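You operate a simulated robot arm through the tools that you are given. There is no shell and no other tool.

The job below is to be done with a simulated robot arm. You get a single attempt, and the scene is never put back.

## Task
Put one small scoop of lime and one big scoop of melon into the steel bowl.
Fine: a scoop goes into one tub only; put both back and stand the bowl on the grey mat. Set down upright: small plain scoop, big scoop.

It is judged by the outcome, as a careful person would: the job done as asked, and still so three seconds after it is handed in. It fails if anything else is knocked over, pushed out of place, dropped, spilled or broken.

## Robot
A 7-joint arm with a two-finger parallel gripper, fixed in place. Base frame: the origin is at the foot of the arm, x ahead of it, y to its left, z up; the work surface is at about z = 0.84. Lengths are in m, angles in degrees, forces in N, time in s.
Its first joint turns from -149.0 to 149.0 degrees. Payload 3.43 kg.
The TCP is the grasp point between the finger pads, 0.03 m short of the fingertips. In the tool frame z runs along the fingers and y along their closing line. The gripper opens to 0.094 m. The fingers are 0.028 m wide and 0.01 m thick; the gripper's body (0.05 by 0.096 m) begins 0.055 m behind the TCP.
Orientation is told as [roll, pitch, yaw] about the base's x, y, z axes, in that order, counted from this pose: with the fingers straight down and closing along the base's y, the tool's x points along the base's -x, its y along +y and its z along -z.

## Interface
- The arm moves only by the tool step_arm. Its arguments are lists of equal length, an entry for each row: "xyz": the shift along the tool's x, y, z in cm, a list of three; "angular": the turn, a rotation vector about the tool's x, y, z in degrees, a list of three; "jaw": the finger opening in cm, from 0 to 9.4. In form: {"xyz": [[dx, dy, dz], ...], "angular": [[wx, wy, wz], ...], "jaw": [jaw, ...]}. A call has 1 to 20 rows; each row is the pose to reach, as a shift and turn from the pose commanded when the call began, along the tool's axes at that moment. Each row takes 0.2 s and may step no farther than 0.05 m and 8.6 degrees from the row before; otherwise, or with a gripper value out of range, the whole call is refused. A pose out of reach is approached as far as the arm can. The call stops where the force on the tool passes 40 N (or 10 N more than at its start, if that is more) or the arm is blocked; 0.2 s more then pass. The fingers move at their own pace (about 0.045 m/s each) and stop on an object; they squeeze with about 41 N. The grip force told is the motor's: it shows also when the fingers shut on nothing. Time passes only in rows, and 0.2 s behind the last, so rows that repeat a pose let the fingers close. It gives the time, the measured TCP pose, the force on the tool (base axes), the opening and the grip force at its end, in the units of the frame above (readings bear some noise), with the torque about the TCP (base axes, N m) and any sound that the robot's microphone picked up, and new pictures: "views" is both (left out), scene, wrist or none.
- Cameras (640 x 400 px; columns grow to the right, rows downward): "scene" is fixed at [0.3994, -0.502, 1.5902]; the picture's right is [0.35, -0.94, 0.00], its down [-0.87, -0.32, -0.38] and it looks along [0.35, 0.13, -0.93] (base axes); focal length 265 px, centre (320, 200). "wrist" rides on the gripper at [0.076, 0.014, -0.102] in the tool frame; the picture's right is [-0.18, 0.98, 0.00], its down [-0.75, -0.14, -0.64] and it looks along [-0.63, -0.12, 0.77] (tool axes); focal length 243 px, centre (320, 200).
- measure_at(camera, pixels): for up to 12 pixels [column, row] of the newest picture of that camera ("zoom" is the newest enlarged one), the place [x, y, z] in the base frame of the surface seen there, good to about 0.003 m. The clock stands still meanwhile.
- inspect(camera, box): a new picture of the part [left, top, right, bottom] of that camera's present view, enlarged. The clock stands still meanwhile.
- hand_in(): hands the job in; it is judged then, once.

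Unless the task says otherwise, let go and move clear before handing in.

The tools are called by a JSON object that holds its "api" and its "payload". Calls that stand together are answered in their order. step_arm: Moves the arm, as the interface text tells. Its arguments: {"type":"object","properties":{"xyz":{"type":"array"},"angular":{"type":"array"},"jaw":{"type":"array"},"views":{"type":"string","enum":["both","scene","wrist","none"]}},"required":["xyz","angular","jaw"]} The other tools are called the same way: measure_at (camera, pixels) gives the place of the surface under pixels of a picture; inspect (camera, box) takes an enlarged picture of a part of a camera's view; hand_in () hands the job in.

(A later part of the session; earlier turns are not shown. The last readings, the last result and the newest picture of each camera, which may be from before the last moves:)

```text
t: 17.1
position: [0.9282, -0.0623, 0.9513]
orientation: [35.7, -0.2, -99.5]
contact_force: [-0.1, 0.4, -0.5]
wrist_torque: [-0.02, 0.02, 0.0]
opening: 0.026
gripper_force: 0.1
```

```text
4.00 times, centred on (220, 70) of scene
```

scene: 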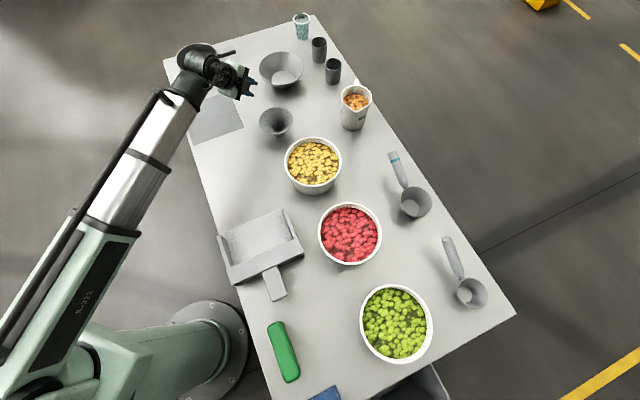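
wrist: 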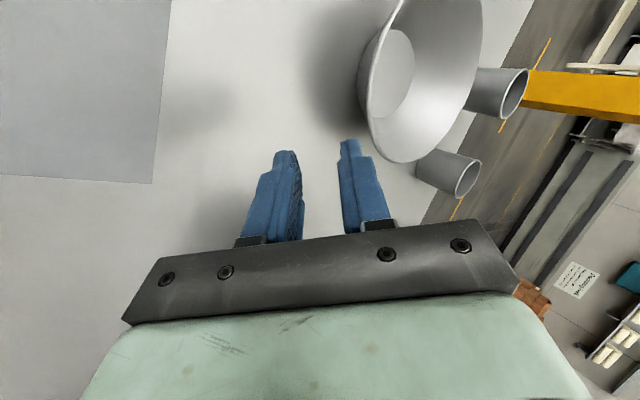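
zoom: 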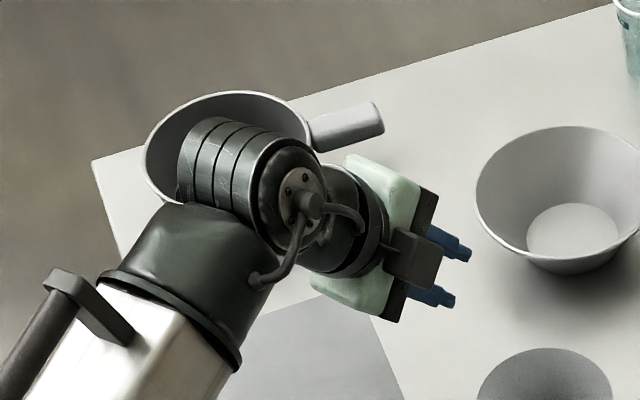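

The wrist is well above the pot, so it's clear. I'll close the fingers and bring them over the bowl's centre to probe gently for its inner surface.

{"api": "step_arm", "payload": {"xyz": [[0, 1.5, 0], [-0.2, 3.5, 0], [-0.4, 6, 0], [-0.6, 8.5, 0], [-0.8, 11, 0], [-1, 11, 2], [-1, 11, 4], [-1, 11, 6], [-1, 11, 8], [-1, 11, 9.3], [-1, 11, 9.3]], "angular": [[0, 0, 0], [0, 0, 0], [0, 0, 0], [0, 0, 0], [0, 0, 0], [0, 0, 0], [0, 0, 0], [0, 0, 0], [0, 0, 0], [0, 0, 0], [0, 0, 0]], "jaw": [1, 0, 0, 0, 0, 0, 0, 0, 0, 0, 0]}}

{"api": "inspect", "payload": {"camera": "scene", "box": [230, 35, 320, 110]}}

```text
t: 19.5
position: [1.0684, -0.0968, 0.9398]
orientation: [35.9, -0.2, -99.5]
contact_force: [0.4, 0.4, 0.3]
wrist_torque: [0.04, -0.01, -0.02]
opening: 0.0
gripper_force: 32.8
```

scene: 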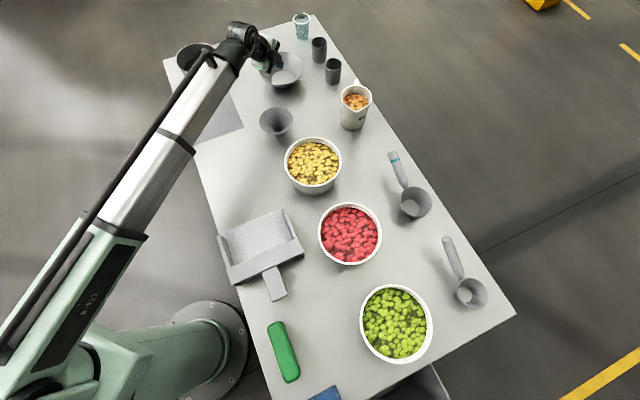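
wrist: 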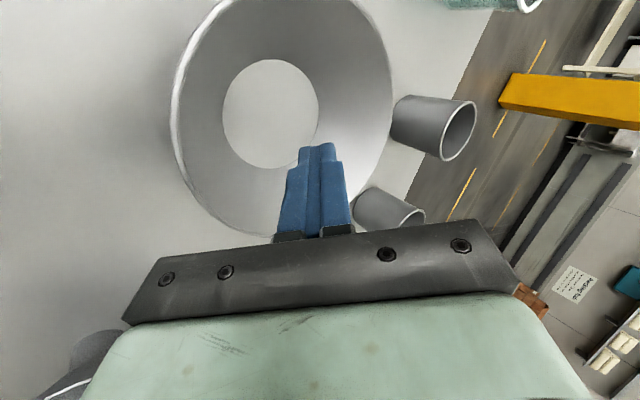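

```text
5.33 times, centred on (275, 72) of scene
```

zoom: 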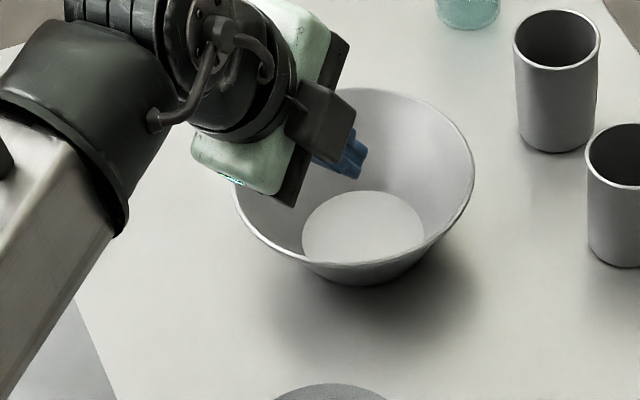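

The closed fingertips are over the bowl's centre at z≈0.915. Now I lower them in 3 mm steps and watch the force.

{"api": "step_arm", "payload": {"xyz": [[0, -0.18, 0.24], [0, -0.35, 0.49], [0, -0.53, 0.73], [0, -0.7, 0.97], [0, -0.88, 1.22], [0, -1.06, 1.46]], "angular": [[0, 0, 0], [0, 0, 0], [0, 0, 0], [0, 0, 0], [0, 0, 0], [0, 0, 0]], "jaw": [0, 0, 0, 0, 0, 0], "views": "none"}}

{"api": "step_arm", "payload": {"xyz": [[0, -0.18, 0.24], [0, -0.35, 0.49], [0, -0.53, 0.73]], "angular": [[0, 0, 0], [0, 0, 0], [0, 0, 0]], "jaw": [0, 0, 0]}}

{"api": "inspect", "payload": {"camera": "scene", "box": [230, 35, 320, 110]}}

```text
t: 20.9
position: [1.0684, -0.0981, 0.9232]
orientation: [35.7, -0.2, -99.4]
contact_force: [0.7, 0.0, -0.2]
wrist_torque: [-0.01, -0.05, 0.02]
opening: 0.0
gripper_force: 32.9
```

```text
t: 21.7
position: [1.0668, -0.0991, 0.9146]
orientation: [35.9, -0.3, -99.5]
contact_force: [-0.6, 0.2, -0.3]
wrist_torque: [0.0, 0.0, 0.03]
opening: 0.0
gripper_force: 33.0
```

scene: 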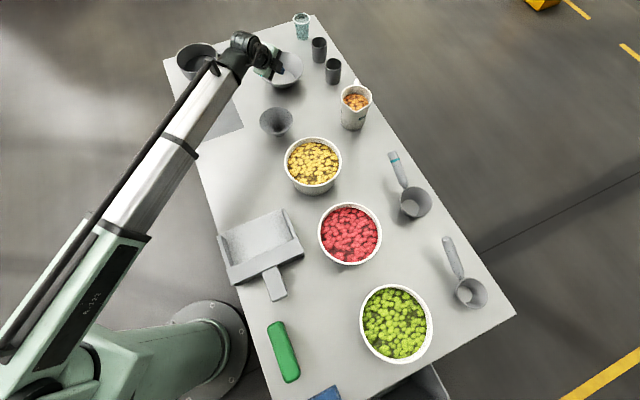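
wrist: 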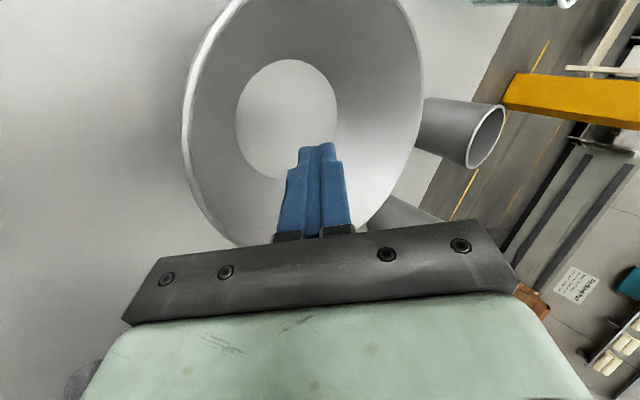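

```text
5.33 times, centred on (275, 72) of scene
```

zoom: 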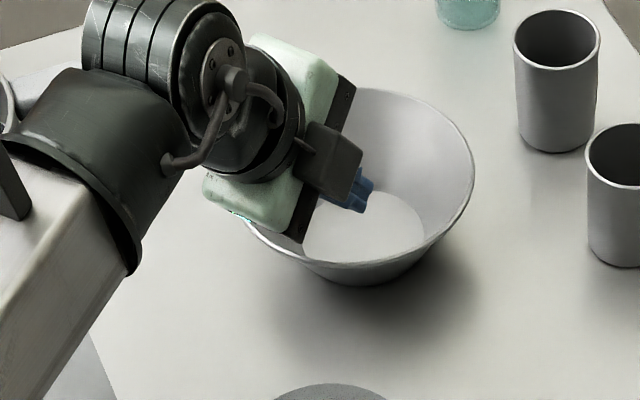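

The tip is about 0.4–1 cm below the rim plane with no force, so the bowl's mouth is open after all. I'll go a bit deeper to confirm.

{"api": "step_arm", "payload": {"xyz": [[0, -0.18, 0.24], [0, -0.35, 0.49], [0, -0.53, 0.73], [0, -0.7, 0.97], [0, -0.88, 1.22]], "angular": [[0, 0, 0], [0, 0, 0], [0, 0, 0], [0, 0, 0], [0, 0, 0]], "jaw": [0, 0, 0, 0, 0]}}

{"api": "inspect", "payload": {"camera": "scene", "box": [230, 35, 320, 110]}}

```text
t: 22.9
position: [1.0669, -0.0973, 0.8978]
orientation: [35.8, -0.2, -99.6]
contact_force: [-0.2, 0.0, -0.1]
wrist_torque: [-0.01, -0.01, 0.01]
opening: 0.0002
gripper_force: 32.9
```

scene: 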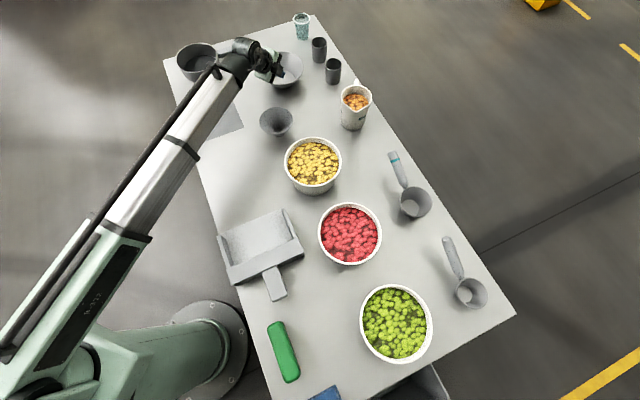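
wrist: 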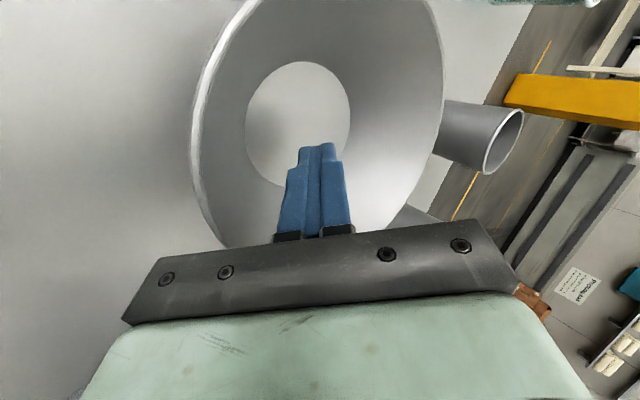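

```text
5.33 times, centred on (275, 72) of scene
```

zoom: 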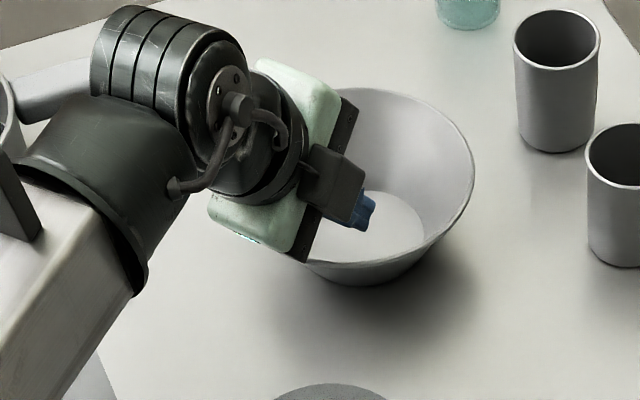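

The tip is at z≈0.873, still with no contact, so the bowl really is hollow and the earlier contact came from the inner finger running too close to the wall. I'll retreat, open to 6 cm, and straddle the rim again with the inner finger farther inside.

{"api": "step_arm", "payload": {"xyz": [[0, 0, -1.5], [0, 0, -3.5], [0, 0, -5.5], [0, 0, -7.5], [0.2, -1, -8.1], [0.34, -2, -8.1], [0.34, -2.7, -8.1], [0.34, -2.7, -8.1]], "angular": [[0, 0, 0], [0, 0, 0], [0, 0, 0], [0, 0, 0], [0, 0, 0], [0, 0, 0], [0, 0, 0], [0, 0, 0]], "jaw": [0, 0, 0, 0, 2, 4, 6, 6]}}

{"api": "inspect", "payload": {"camera": "scene", "box": [230, 35, 320, 110]}}

{"api": "inspect", "payload": {"camera": "wrist", "box": [200, 0, 500, 250]}}

```text
t: 24.7
position: [1.0007, -0.0832, 0.9486]
orientation: [35.7, -0.3, -99.4]
contact_force: [0.0, 0.0, 0.0]
wrist_torque: [-0.03, -0.01, -0.03]
opening: 0.0599
gripper_force: 0.0
```

scene: 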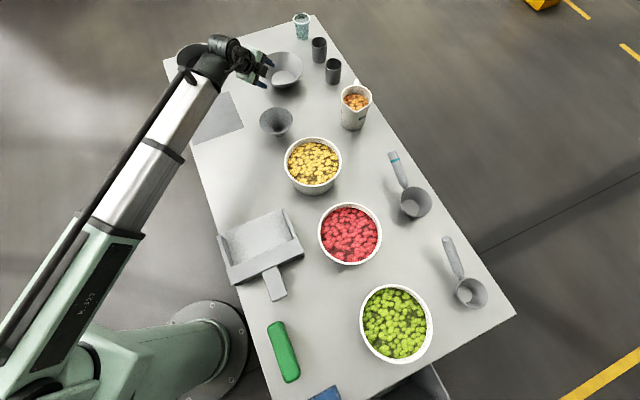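
wrist: 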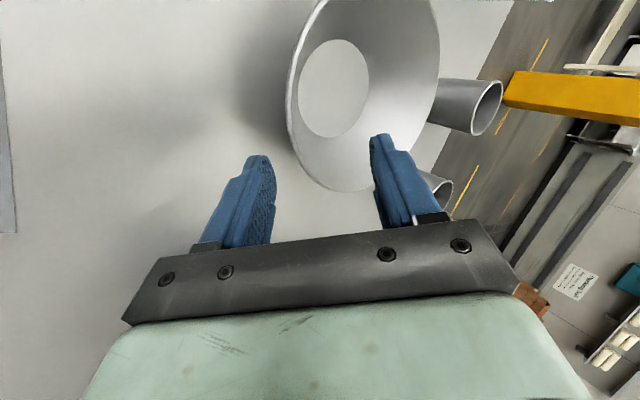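

```text
5.33 times, centred on (275, 72) of scene
```

zoom: 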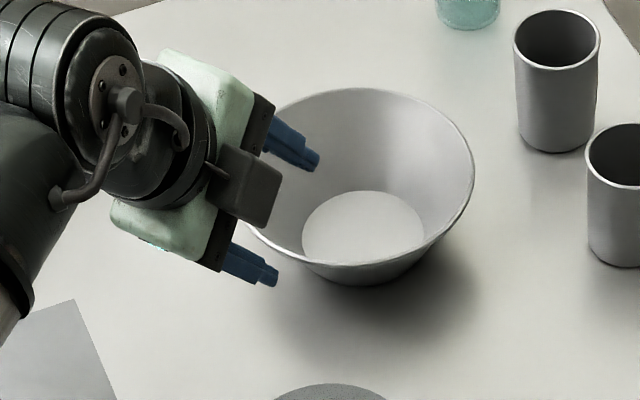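

```text
1.60 times, centred on (350, 125) of wrist
```

zoom: 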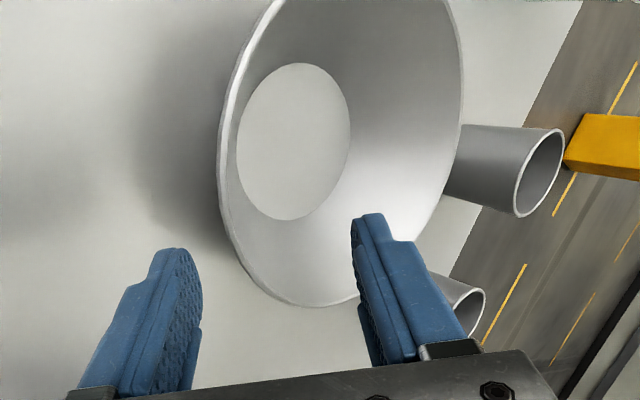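

Now the rim lies about 1 cm from the outer finger and 5 cm from the inner one. I'll advance along the wall 1 cm at a time.

{"api": "step_arm", "payload": {"xyz": [[0, 0, 1], [0, 0, 2], [0, 0, 3], [0, 0, 4]], "angular": [[0, 0, 0], [0, 0, 0], [0, 0, 0], [0, 0, 0]], "jaw": [6, 6, 6, 6]}}

{"api": "inspect", "payload": {"camera": "scene", "box": [230, 35, 320, 110]}}

{"api": "inspect", "payload": {"camera": "wrist", "box": [200, 0, 500, 250]}}

```text
t: 25.7
position: [1.0228, -0.0872, 0.9154]
orientation: [35.7, -0.3, -99.5]
contact_force: [-0.3, -0.1, -1.2]
wrist_torque: [0.06, 0.0, -0.01]
opening: 0.0601
gripper_force: 0.0
```

scene: 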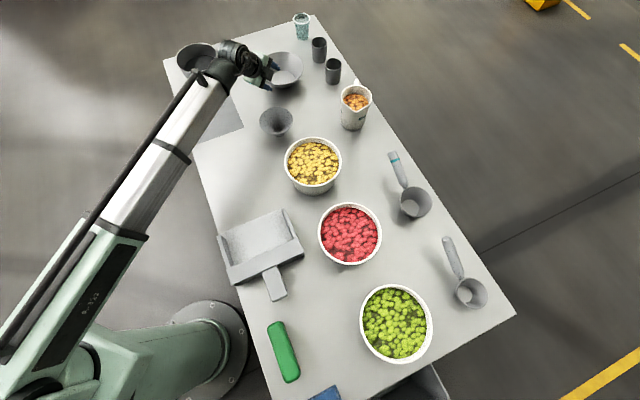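
wrist: 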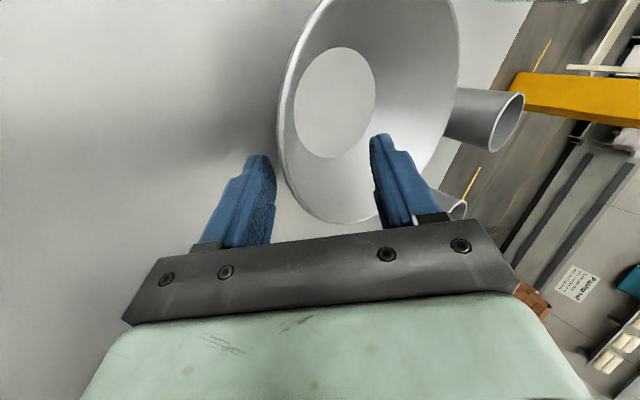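

```text
5.33 times, centred on (275, 72) of scene
```

zoom: 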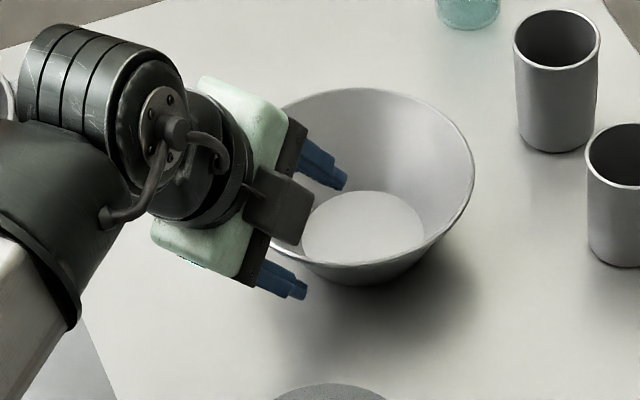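

```text
1.60 times, centred on (350, 125) of wrist
```

zoom: 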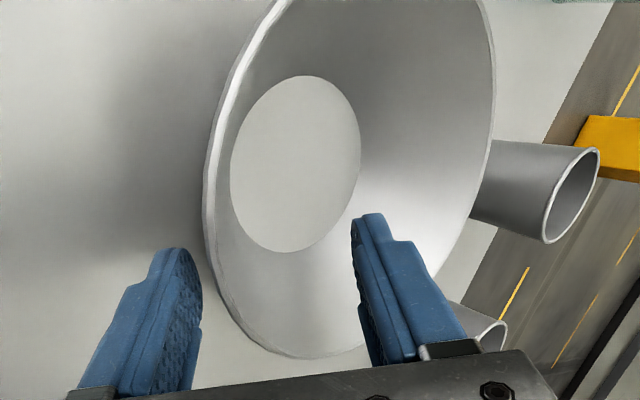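

The bowl has not moved, and the outer finger is passing under the rim's overhang. I'll continue the last 2 cm.

{"api": "step_arm", "payload": {"xyz": [[0, 0, 0.5], [0, 0, 1], [0, 0, 1.5], [0, 0, 2]], "angular": [[0, 0, 0], [0, 0, 0], [0, 0, 0], [0, 0, 0]], "jaw": [6, 6, 6, 6]}}

{"api": "inspect", "payload": {"camera": "scene", "box": [230, 35, 320, 110]}}

{"api": "inspect", "payload": {"camera": "wrist", "box": [200, 0, 500, 250]}}

```text
t: 26.7
position: [1.0338, -0.0892, 0.8997]
orientation: [35.8, -0.2, -99.6]
contact_force: [0.7, -0.2, 0.5]
wrist_torque: [-0.01, 0.02, -0.01]
opening: 0.0602
gripper_force: 0.1
```

scene: 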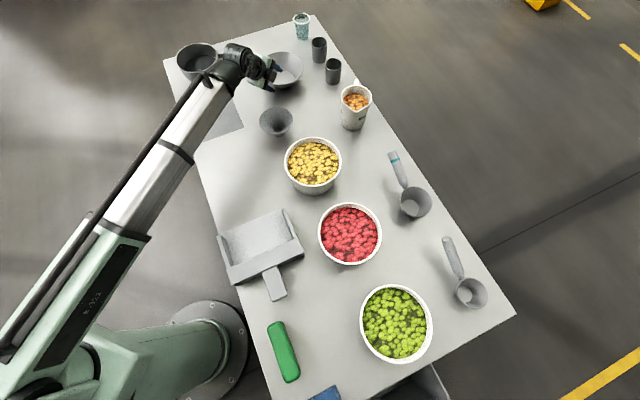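
wrist: 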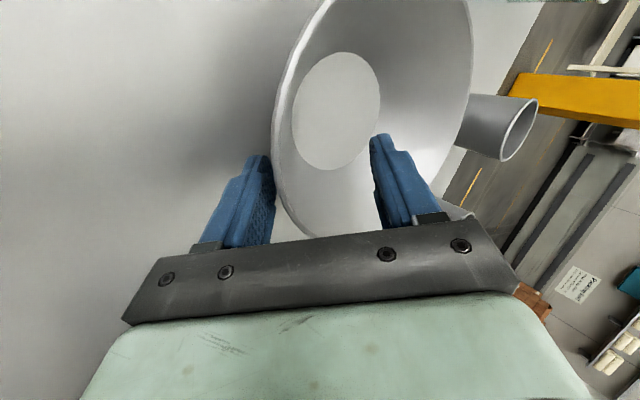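

```text
5.33 times, centred on (275, 72) of scene
```

zoom: 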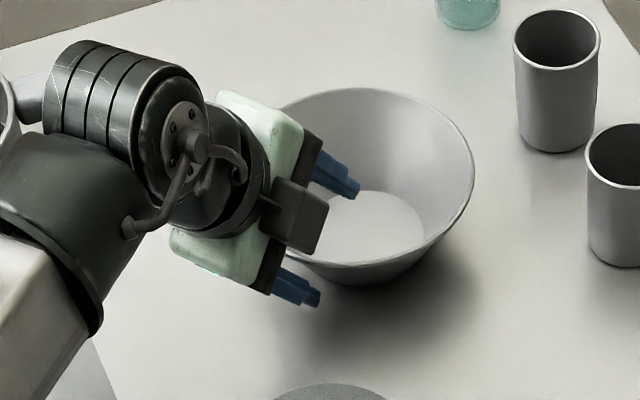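

```text
1.60 times, centred on (350, 125) of wrist
```

zoom: 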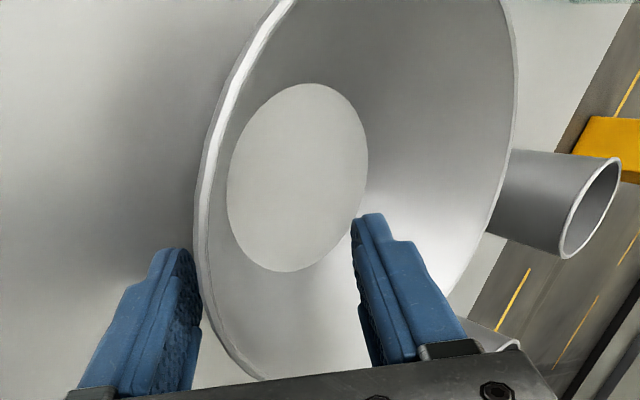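

The bowl is untouched and straddled. I'll narrow the gap stepwise while centring the wall between the fingers.

{"api": "step_arm", "payload": {"xyz": [[0, -0.4, 0], [0, -0.8, 0], [0, -1.2, 0], [0, -1.2, 0]], "angular": [[0, 0, 0], [0, 0, 0], [0, 0, 0], [0, 0, 0]], "jaw": [5.2, 4.4, 3.6, 3.6]}}

{"api": "inspect", "payload": {"camera": "scene", "box": [230, 35, 320, 110]}}

{"api": "inspect", "payload": {"camera": "wrist", "box": [200, 0, 500, 250]}}

```text
t: 27.7
position: [1.0248, -0.0867, 0.8919]
orientation: [35.7, -0.3, -99.4]
contact_force: [0.0, 0.8, 0.7]
wrist_torque: [-0.02, 0.01, -0.01]
opening: 0.036
gripper_force: 0.0
```

scene: 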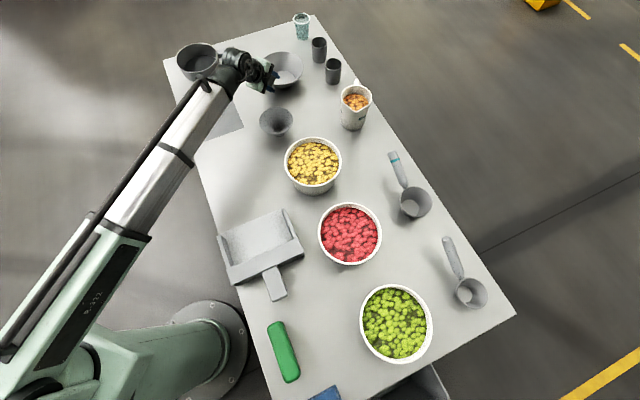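
wrist: 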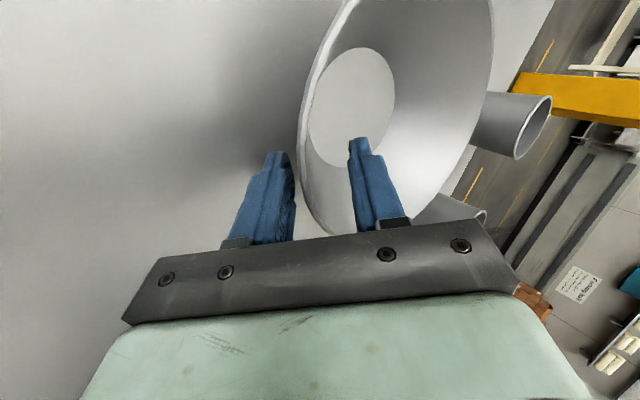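

```text
5.33 times, centred on (275, 72) of scene
```

zoom: 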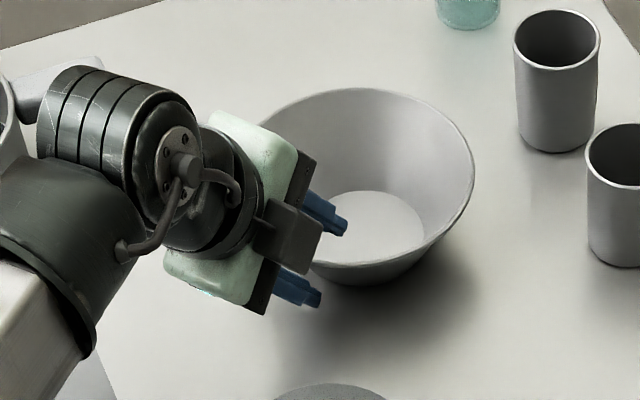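

```text
1.60 times, centred on (350, 125) of wrist
```

zoom: 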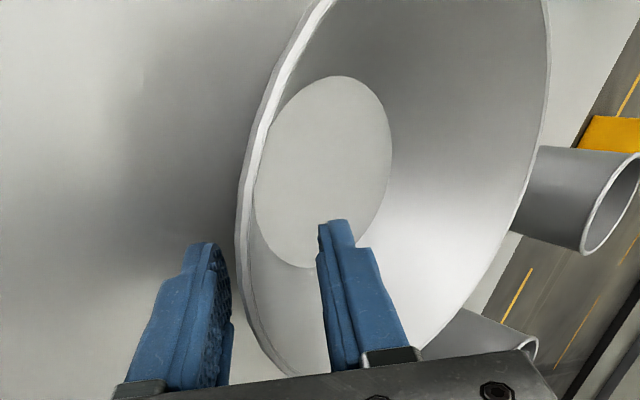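

Still no contact, with the wall about 1 cm from the outer finger. I'll centre the last bit and close fully on the wall.

{"api": "step_arm", "payload": {"xyz": [[0, -0.5, 0], [0, -0.8, 0], [0, -0.8, 0], [0, -0.8, 0], [0, -0.8, 0], [0, -0.8, 0]], "angular": [[0, 0, 0], [0, 0, 0], [0, 0, 0], [0, 0, 0], [0, 0, 0], [0, 0, 0]], "jaw": [2.6, 1.8, 1, 0, 0, 0]}}

{"api": "inspect", "payload": {"camera": "scene", "box": [230, 35, 320, 110]}}

{"api": "inspect", "payload": {"camera": "wrist", "box": [200, 0, 500, 250]}}

```text
t: 29.1
position: [1.019, -0.0861, 0.8905]
orientation: [35.9, -0.2, -99.5]
contact_force: [3.4, -0.4, 10.9]
wrist_torque: [0.4, -0.55, -0.11]
opening: 0.0069
gripper_force: 41.0
```

scene: 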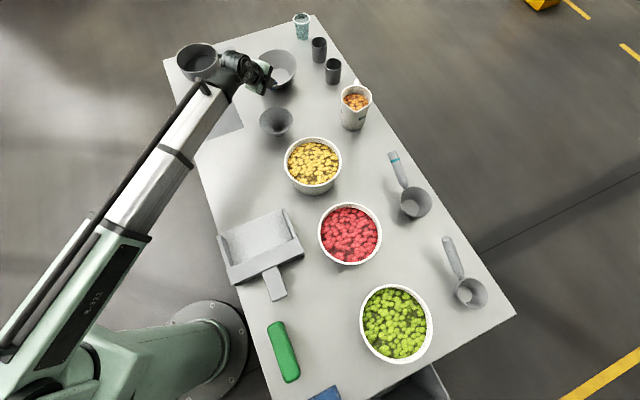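
wrist: 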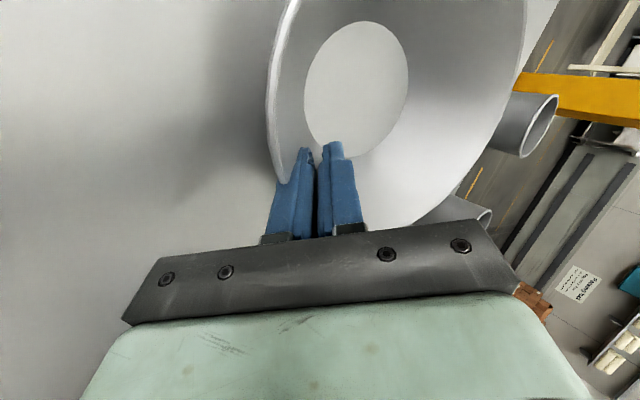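

```text
5.33 times, centred on (275, 72) of scene
```

zoom: 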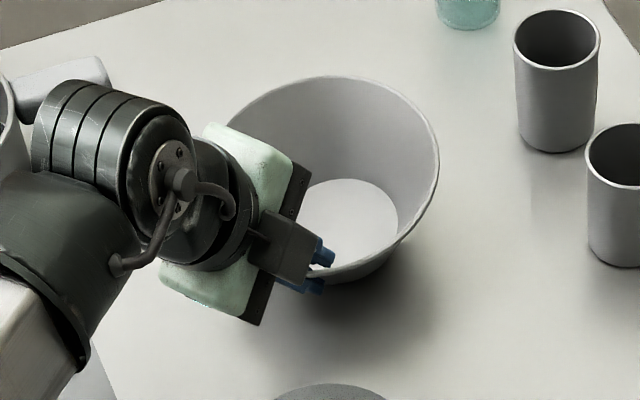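

```text
1.60 times, centred on (350, 125) of wrist
```

zoom: 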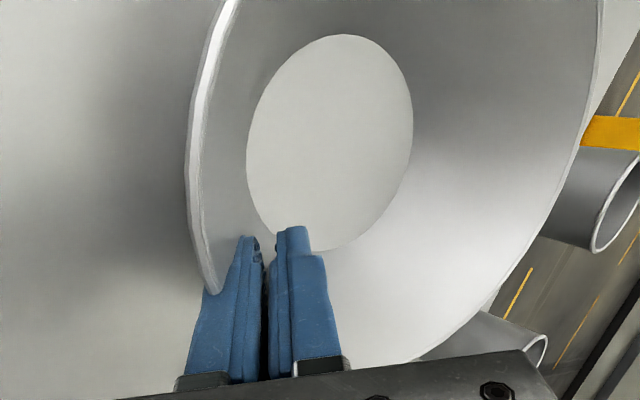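

The fingers stopped at 0.69 cm with 41 N on the wall, so the bowl is gripped. I'll lift it slowly by 4 cm and check whether it hangs level.

{"api": "step_arm", "payload": {"xyz": [[0, 0.3, -0.4], [0, 0.6, -0.8], [0, 1.2, -1.6], [0, 1.8, -2.4], [0, 2.35, -3.25]], "angular": [[0, 0, 0], [0, 0, 0], [0, 0, 0], [0, 0, 0], [0, 0, 0]], "jaw": [0, 0, 0, 0, 0]}}

{"api": "inspect", "payload": {"camera": "scene", "box": [230, 35, 320, 110]}}

{"api": "inspect", "payload": {"camera": "wrist", "box": [200, 0, 560, 250]}}

```text
t: 30.3
position: [1.0186, -0.0867, 0.926]
orientation: [35.7, -0.1, -99.5]
contact_force: [-0.7, 0.0, -1.2]
wrist_torque: [0.0, 0.11, 0.0]
opening: 0.0062
gripper_force: 40.9
```

scene: 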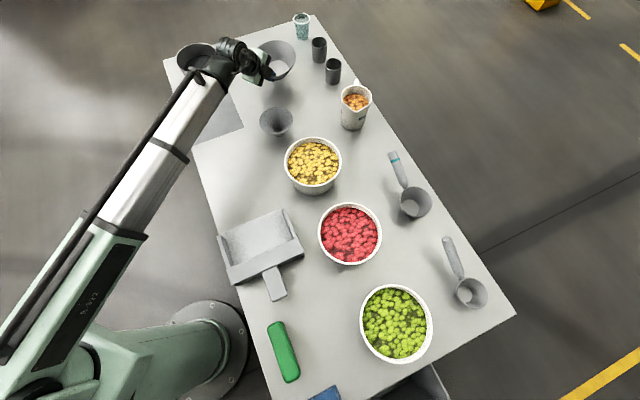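
wrist: 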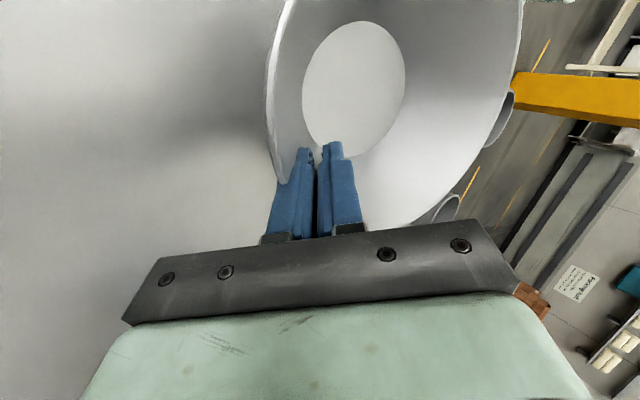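

```text
5.33 times, centred on (275, 72) of scene
```

zoom: 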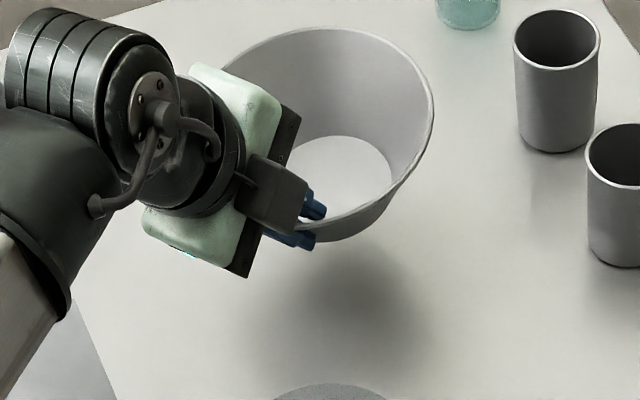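

```text
1.60 times, centred on (380, 125) of wrist
```

zoom: 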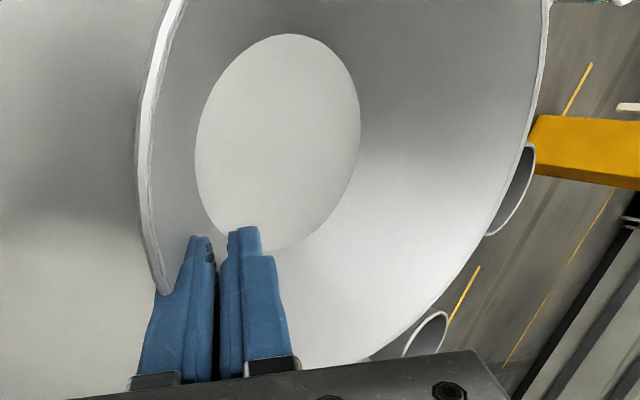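

The bowl is up off the table. I'll measure its rim and floor to see how level it is.

{"api": "measure_at", "payload": {"camera": "wrist", "pixels": [[353, 30], [310, 60], [400, 60], [310, 110], [390, 125], [355, 90], [350, 140], [285, 15], [270, 80], [285, 170], [515, 60], [500, 130]]}}

{"api": "measure_at", "payload": {"camera": "zoom", "pixels": [[270, 60], [340, 150], [250, 225], [240, 120], [143, 150]]}}

{"api": "measure_at", "payload": {"camera": "scene", "pixels": [[287, 63], [303, 67], [311, 52], [295, 42], [280, 41], [298, 64], [289, 78], [277, 68]]}}

```text
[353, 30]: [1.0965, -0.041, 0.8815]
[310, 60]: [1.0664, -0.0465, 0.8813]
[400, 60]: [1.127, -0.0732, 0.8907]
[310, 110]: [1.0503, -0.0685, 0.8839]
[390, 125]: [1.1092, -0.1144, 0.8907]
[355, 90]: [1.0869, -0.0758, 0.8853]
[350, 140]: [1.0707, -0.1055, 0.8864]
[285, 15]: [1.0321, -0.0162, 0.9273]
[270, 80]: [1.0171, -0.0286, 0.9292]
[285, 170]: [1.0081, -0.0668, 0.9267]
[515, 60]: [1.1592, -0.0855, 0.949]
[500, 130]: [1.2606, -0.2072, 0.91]
```

```text
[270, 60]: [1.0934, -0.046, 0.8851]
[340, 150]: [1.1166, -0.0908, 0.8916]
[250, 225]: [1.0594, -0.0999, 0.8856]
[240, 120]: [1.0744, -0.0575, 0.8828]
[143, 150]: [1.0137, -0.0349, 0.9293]
```

```text
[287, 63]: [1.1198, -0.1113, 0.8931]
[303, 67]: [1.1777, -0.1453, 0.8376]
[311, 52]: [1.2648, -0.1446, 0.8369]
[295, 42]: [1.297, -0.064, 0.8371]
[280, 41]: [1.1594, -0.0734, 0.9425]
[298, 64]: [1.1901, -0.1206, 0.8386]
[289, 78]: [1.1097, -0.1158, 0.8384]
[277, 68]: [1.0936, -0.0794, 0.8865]
```

The bowl's floor rises about 5° toward +x and 6° toward −y. I'll correct that with a small turn while lifting 4 cm more.

{"api": "step_arm", "payload": {"xyz": [[0, 0.6, -0.8], [0, 1.2, -1.6], [0, 1.8, -2.5], [0, 2.4, -3.4]], "angular": [[1.5, 1, 0.75], [3, 2, 1.5], [4.5, 3, 2.2], [5.9, 4.1, 3]], "jaw": [0, 0, 0, 0], "views": "none"}}

{"api": "inspect", "payload": {"camera": "wrist", "box": [200, 0, 560, 250]}}

{"api": "measure_at", "payload": {"camera": "zoom", "pixels": [[270, 60], [340, 150], [250, 225], [240, 120], [300, 100], [290, 200], [215, 130]]}}

```text
t: 31.3
position: [1.0182, -0.0862, 0.9689]
orientation: [29.8, 4.9, -99.8]
contact_force: [-1.0, -0.1, -0.7]
wrist_torque: [-0.01, 0.08, -0.01]
opening: 0.0064
gripper_force: 40.9
```

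```text
1.60 times, centred on (380, 125) of wrist
```

zoom: 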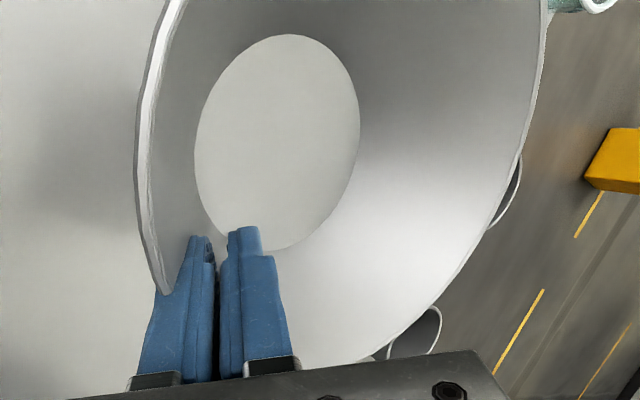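

```text
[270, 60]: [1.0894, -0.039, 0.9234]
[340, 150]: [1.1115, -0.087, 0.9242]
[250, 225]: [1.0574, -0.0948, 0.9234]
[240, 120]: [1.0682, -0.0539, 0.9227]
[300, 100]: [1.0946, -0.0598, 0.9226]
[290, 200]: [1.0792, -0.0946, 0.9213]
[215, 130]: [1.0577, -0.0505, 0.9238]
```

The bowl's floor is now level (all points at z≈0.923). I'll carry it to above the mat's centre.

{"api": "step_arm", "payload": {"xyz": [[0.3, -0.68, -0.36], [1, -2.26, -1.2], [2, -4.53, -2.39], [3.2, -7.2, -3.8], [4.4, -9.96, -5.27], [5.6, -12.7, -6.7], [6.8, -15.4, -8.14], [8, -18.1, -9.58], [9, -20.4, -10.77], [9.7, -22, -11.6], [10.05, -22.64, -11.97]], "angular": [[0, 0, 0], [0, 0, 0], [0, 0, 0], [0, 0, 0], [0, 0, 0], [0, 0, 0], [0, 0, 0], [0, 0, 0], [0, 0, 0], [0, 0, 0], [0, 0, 0]], "jaw": [0, 0, 0, 0, 0, 0, 0, 0, 0, 0, 0]}}

{"api": "inspect", "payload": {"camera": "scene", "box": [140, 50, 300, 160]}}

```text
t: 33.7
position: [0.7831, 0.0566, 0.9689]
orientation: [29.9, 4.9, -99.8]
contact_force: [0.3, 0.4, -1.2]
wrist_torque: [-0.03, 0.08, 0.0]
opening: 0.0062
gripper_force: 40.4
```

scene: 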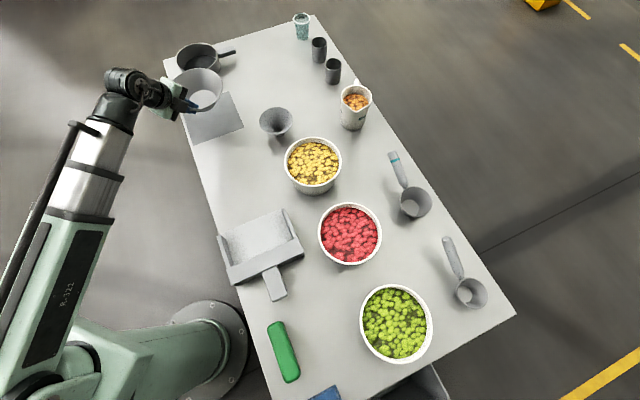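
wrist: 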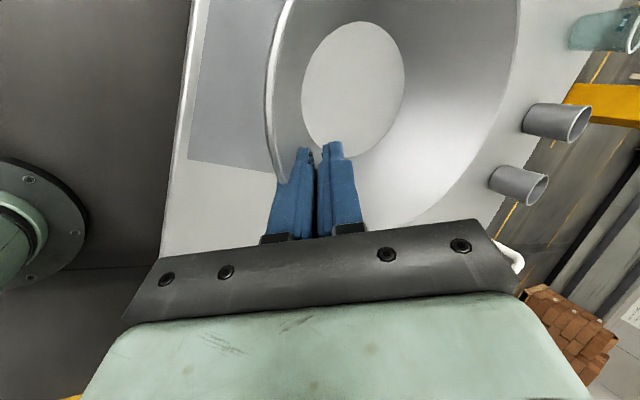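

```text
3.64 times, centred on (220, 105) of scene
```

zoom: 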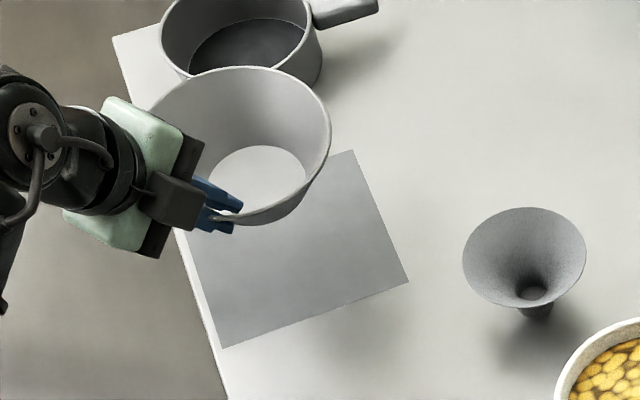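

The bowl hangs above the mat. I'll measure its floor centre and the mat's visible corners to set the final position.

{"api": "measure_at", "payload": {"camera": "wrist", "pixels": [[353, 85], [310, 60], [400, 60], [353, 30], [350, 140], [310, 110], [390, 125]]}}

{"api": "measure_at", "payload": {"camera": "zoom", "pixels": [[405, 281], [350, 154], [224, 344], [320, 260], [190, 250]]}}

```text
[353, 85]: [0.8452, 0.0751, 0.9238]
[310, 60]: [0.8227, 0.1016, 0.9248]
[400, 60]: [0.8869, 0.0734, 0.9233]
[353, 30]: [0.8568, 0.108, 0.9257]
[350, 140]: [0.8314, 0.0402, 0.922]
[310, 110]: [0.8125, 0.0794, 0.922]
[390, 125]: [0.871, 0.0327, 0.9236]
```

```text
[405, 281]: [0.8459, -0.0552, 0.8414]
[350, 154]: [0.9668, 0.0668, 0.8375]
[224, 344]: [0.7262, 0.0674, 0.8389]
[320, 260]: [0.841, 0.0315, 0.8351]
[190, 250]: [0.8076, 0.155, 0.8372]
```

The bowl's floor centre (0.846,0.073) matches the mat's centre (0.847,0.069). I'll lower it about 7.5 cm, gently at the end.

{"api": "step_arm", "payload": {"xyz": [[-0.04, -0.25, 0.43], [-0.13, -0.74, 1.3], [-0.21, -1.24, 2.16], [-0.3, -1.73, 3.03], [-0.38, -2.23, 3.89], [-0.47, -2.72, 4.76], [-0.56, -3.22, 5.62], [-0.61, -3.57, 6.23], [-0.64, -3.71, 6.48]], "angular": [[0, 0, 0], [0, 0, 0], [0, 0, 0], [0, 0, 0], [0, 0, 0], [0, 0, 0], [0, 0, 0], [0, 0, 0], [0, 0, 0]], "jaw": [0, 0, 0, 0, 0, 0, 0, 0, 0]}}

{"api": "inspect", "payload": {"camera": "scene", "box": [140, 50, 300, 160]}}

{"api": "measure_at", "payload": {"camera": "wrist", "pixels": [[353, 85], [310, 60], [400, 60], [353, 30], [350, 140], [390, 125]]}}

```text
t: 35.7
position: [0.7833, 0.0568, 0.8946]
orientation: [29.8, 5.0, -99.7]
contact_force: [0.2, 0.6, -1.4]
wrist_torque: [-0.04, 0.09, -0.02]
opening: 0.006
gripper_force: 40.7
```

scene: 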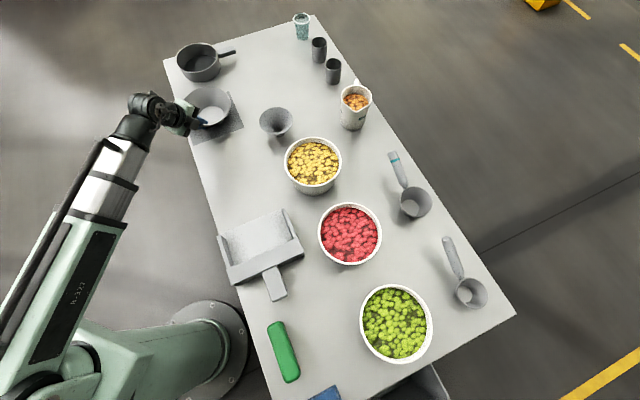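
wrist: 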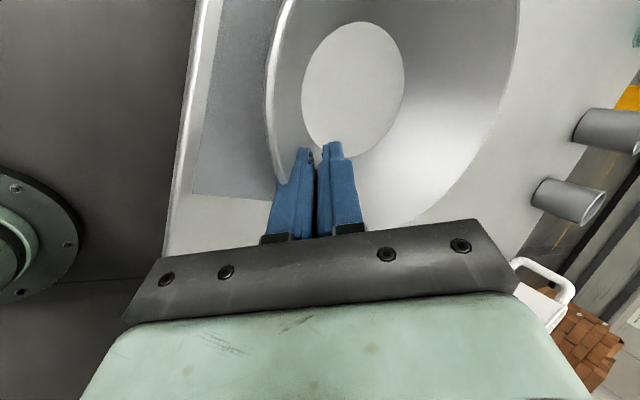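

```text
3.64 times, centred on (220, 105) of scene
```

zoom: 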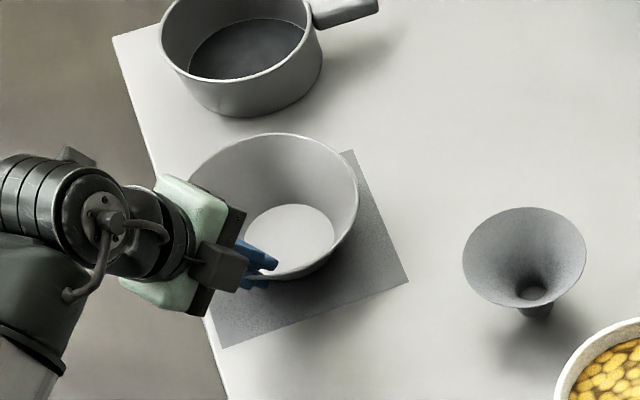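

```text
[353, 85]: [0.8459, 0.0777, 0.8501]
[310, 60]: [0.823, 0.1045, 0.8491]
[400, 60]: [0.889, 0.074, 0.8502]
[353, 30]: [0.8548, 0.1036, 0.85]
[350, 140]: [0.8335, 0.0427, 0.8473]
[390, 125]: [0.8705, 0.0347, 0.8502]
```

The floor is at z≈0.8495, so about 5 mm remain. I'll lower in 2 mm steps until the force shows contact.

{"api": "step_arm", "payload": {"xyz": [[-0.02, -0.1, 0.17], [-0.03, -0.2, 0.35], [-0.05, -0.27, 0.48]], "angular": [[0, 0, 0], [0, 0, 0], [0, 0, 0]], "jaw": [0, 0, 0]}}

{"api": "measure_at", "payload": {"camera": "wrist", "pixels": [[353, 85], [310, 60], [400, 60], [353, 30], [350, 140], [390, 125]]}}

```text
t: 36.5
position: [0.7815, 0.0566, 0.8905]
orientation: [30.1, 4.8, -99.7]
contact_force: [-5.0, 2.8, 22.0]
wrist_torque: [-0.27, -0.44, 0.06]
opening: 0.0067
gripper_force: 40.8
```

scene: 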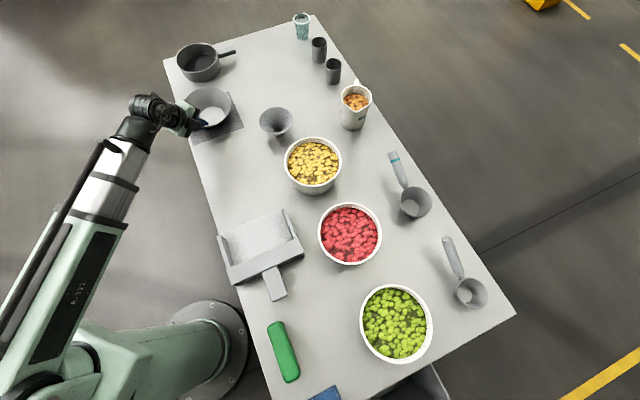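
wrist: 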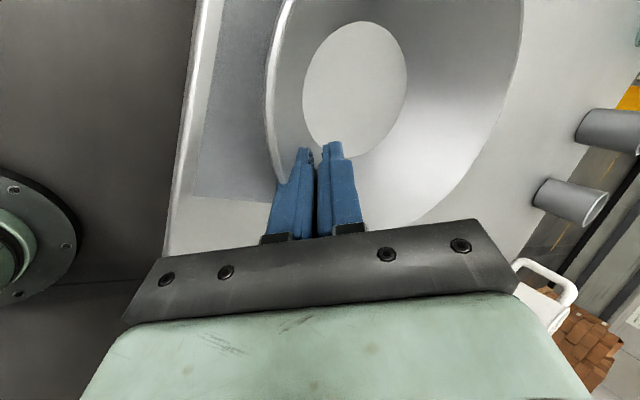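

```text
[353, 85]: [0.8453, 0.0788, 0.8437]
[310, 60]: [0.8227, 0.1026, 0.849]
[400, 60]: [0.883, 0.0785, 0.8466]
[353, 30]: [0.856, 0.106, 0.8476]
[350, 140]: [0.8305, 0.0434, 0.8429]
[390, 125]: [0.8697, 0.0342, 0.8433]
```

The bowl touched down (22 N). I'll ease up 2 mm and open the fingers gradually.

{"api": "step_arm", "payload": {"xyz": [[0.02, 0.1, -0.17], [0.02, 0.1, -0.17], [0.02, 0.1, -0.17], [0.02, 0.1, -0.17], [0.02, 0.1, -0.17], [0.02, 0.1, -0.17]], "angular": [[0, 0, 0], [0, 0, 0], [0, 0, 0], [0, 0, 0], [0, 0, 0], [0, 0, 0]], "jaw": [0, 0.8, 1.2, 1.8, 2.4, 2.6]}}

{"api": "inspect", "payload": {"camera": "scene", "box": [140, 50, 300, 160]}}

{"api": "measure_at", "payload": {"camera": "wrist", "pixels": [[353, 85], [310, 60], [400, 60], [353, 30], [350, 140], [390, 125]]}}

```text
t: 37.9
position: [0.7821, 0.0571, 0.8906]
orientation: [29.9, 4.9, -99.7]
contact_force: [-0.1, -1.4, -0.2]
wrist_torque: [0.03, 0.02, -0.04]
opening: 0.0263
gripper_force: 0.0
```

scene: 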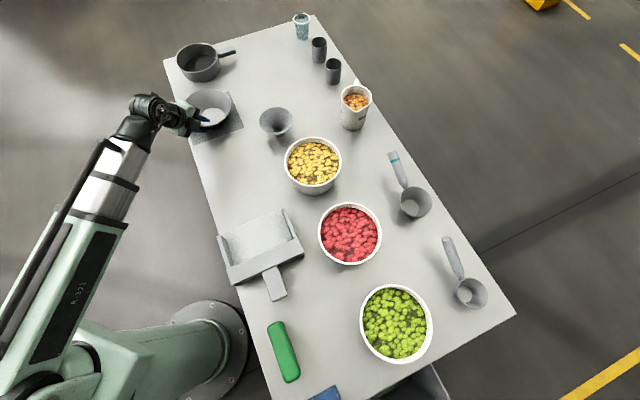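
wrist: 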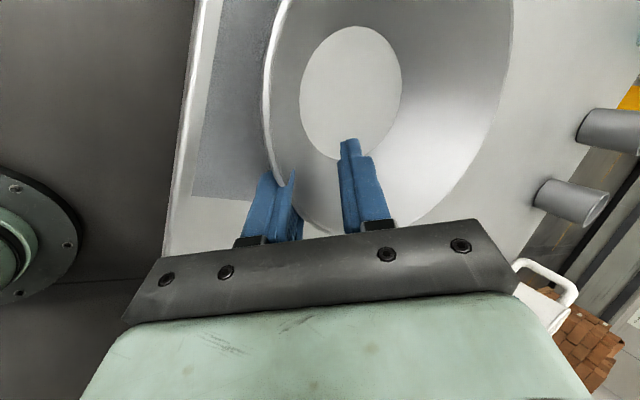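

```text
3.64 times, centred on (220, 105) of scene
```

zoom: 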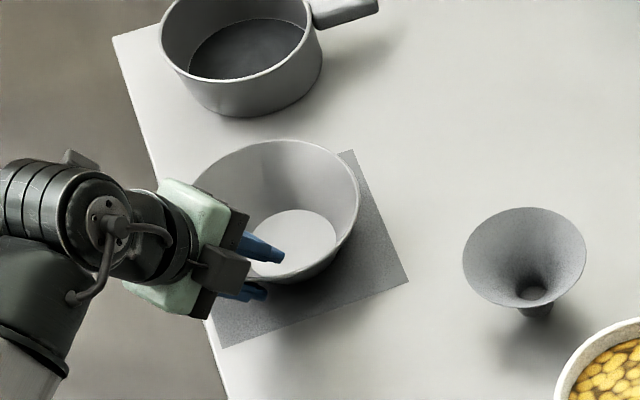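

```text
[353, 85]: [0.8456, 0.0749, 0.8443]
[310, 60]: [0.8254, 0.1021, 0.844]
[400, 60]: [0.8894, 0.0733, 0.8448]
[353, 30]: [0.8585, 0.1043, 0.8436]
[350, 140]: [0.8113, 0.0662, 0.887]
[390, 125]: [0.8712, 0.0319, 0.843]
```

The bowl sits flat on the mat, floor z≈0.844, centre about (0.848,0.073). I'll withdraw the fingers along the wall and then rise.

{"api": "step_arm", "payload": {"xyz": [[0, 0, -0.5], [0, 0, -1], [0, 0, -1.5], [0, 0, -2.2], [0, 0, -3], [0, 0, -4], [0, 0, -5], [0, 0, -6.5], [0, 0, -8.5], [0, 0, -10]], "angular": [[0, 0, 0], [0, 0, 0], [0, 0, 0], [0, 0, 0], [0, 0, 0], [0, 0, 0], [0, 0, 0], [0, 0, 0], [0, 0, 0], [0, 0, 0]], "jaw": [2.6, 2.6, 2.6, 2.6, 2.6, 2.6, 2.6, 2.6, 2.6, 2.6]}}

{"api": "inspect", "payload": {"camera": "scene", "box": [140, 50, 300, 160]}}

```text
t: 40.1
position: [0.7321, 0.0584, 0.9767]
orientation: [29.7, 4.9, -99.8]
contact_force: [0.4, 0.3, 0.7]
wrist_torque: [-0.01, -0.01, 0.04]
opening: 0.026
gripper_force: 0.0
```

scene: 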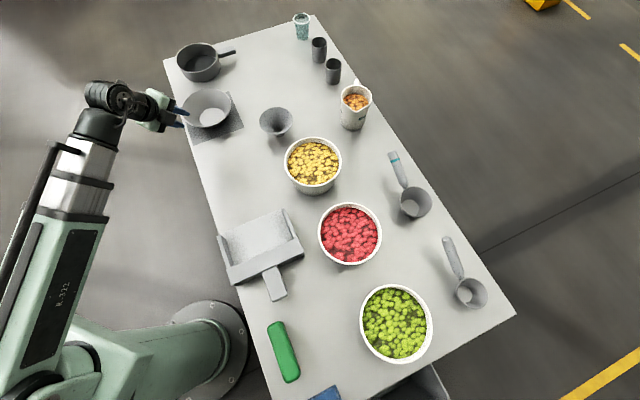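
wrist: 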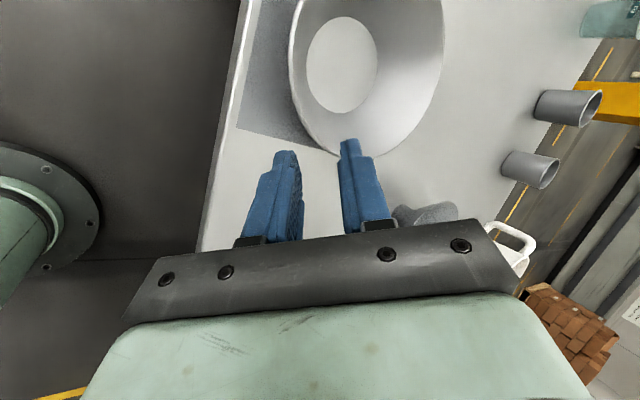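

```text
3.64 times, centred on (220, 105) of scene
```

zoom: 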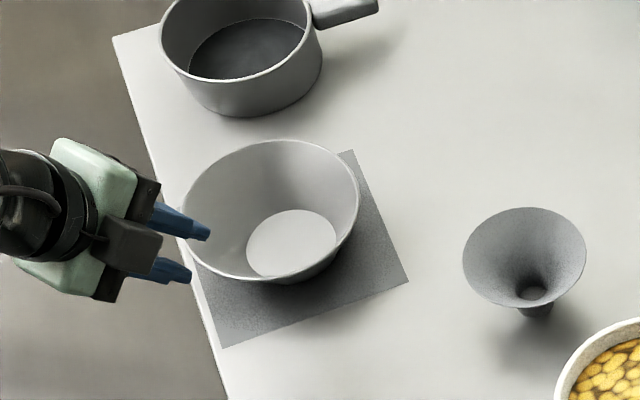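

The bowl stands well inside the mat. I'll measure its rim for the pouring position.

{"api": "measure_at", "payload": {"camera": "zoom", "pixels": [[185, 200], [356, 195], [270, 141], [290, 281], [290, 240], [340, 155], [345, 235]]}}

{"api": "measure_at", "payload": {"camera": "wrist", "pixels": [[340, 65], [308, 65], [376, 60], [343, 17], [340, 113], [291, 60], [443, 50], [370, 153]]}}

```text
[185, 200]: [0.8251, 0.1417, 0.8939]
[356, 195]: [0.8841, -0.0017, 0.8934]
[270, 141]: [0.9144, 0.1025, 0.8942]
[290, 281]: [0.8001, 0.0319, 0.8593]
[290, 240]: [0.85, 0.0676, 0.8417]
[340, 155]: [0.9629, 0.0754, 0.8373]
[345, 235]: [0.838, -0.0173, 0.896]
```

```text
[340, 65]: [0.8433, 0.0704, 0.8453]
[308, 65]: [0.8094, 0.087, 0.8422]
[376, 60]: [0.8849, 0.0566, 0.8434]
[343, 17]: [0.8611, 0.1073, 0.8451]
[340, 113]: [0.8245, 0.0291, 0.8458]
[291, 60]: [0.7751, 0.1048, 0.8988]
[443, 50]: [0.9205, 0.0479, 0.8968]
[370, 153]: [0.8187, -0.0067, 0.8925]
```

The bowl's centre is about (0.846,0.070). Now I rise, bring the hand back to vertical and start swinging toward the scoops.

{"api": "step_arm", "payload": {"xyz": [[0.1, 0.7, -1.2], [0.34, 2, -3.46], [-1.1, 3.7, -3.2], [-2.6, 5.4, -2.9], [-4, 7.1, -2.6], [-5.5, 8.9, -2.3], [-6.95, 10.56, -1.93]], "angular": [[0, 0, 0], [0, 0, 0], [6, -1, -0.3], [12, -2, -0.5], [18, -3, -0.8], [24, -4, -1], [29.8, -4.9, -1.3]], "jaw": [2.6, 2.6, 3, 4, 5, 6, 6], "views": "none"}}

```text
t: 41.7
position: [0.8014, -0.0283, 1.0407]
orientation: [-0.1, -0.2, -99.7]
contact_force: [-0.7, 0.1, 0.0]
wrist_torque: [0.0, -0.01, 0.0]
opening: 0.0602
gripper_force: 0.1
```

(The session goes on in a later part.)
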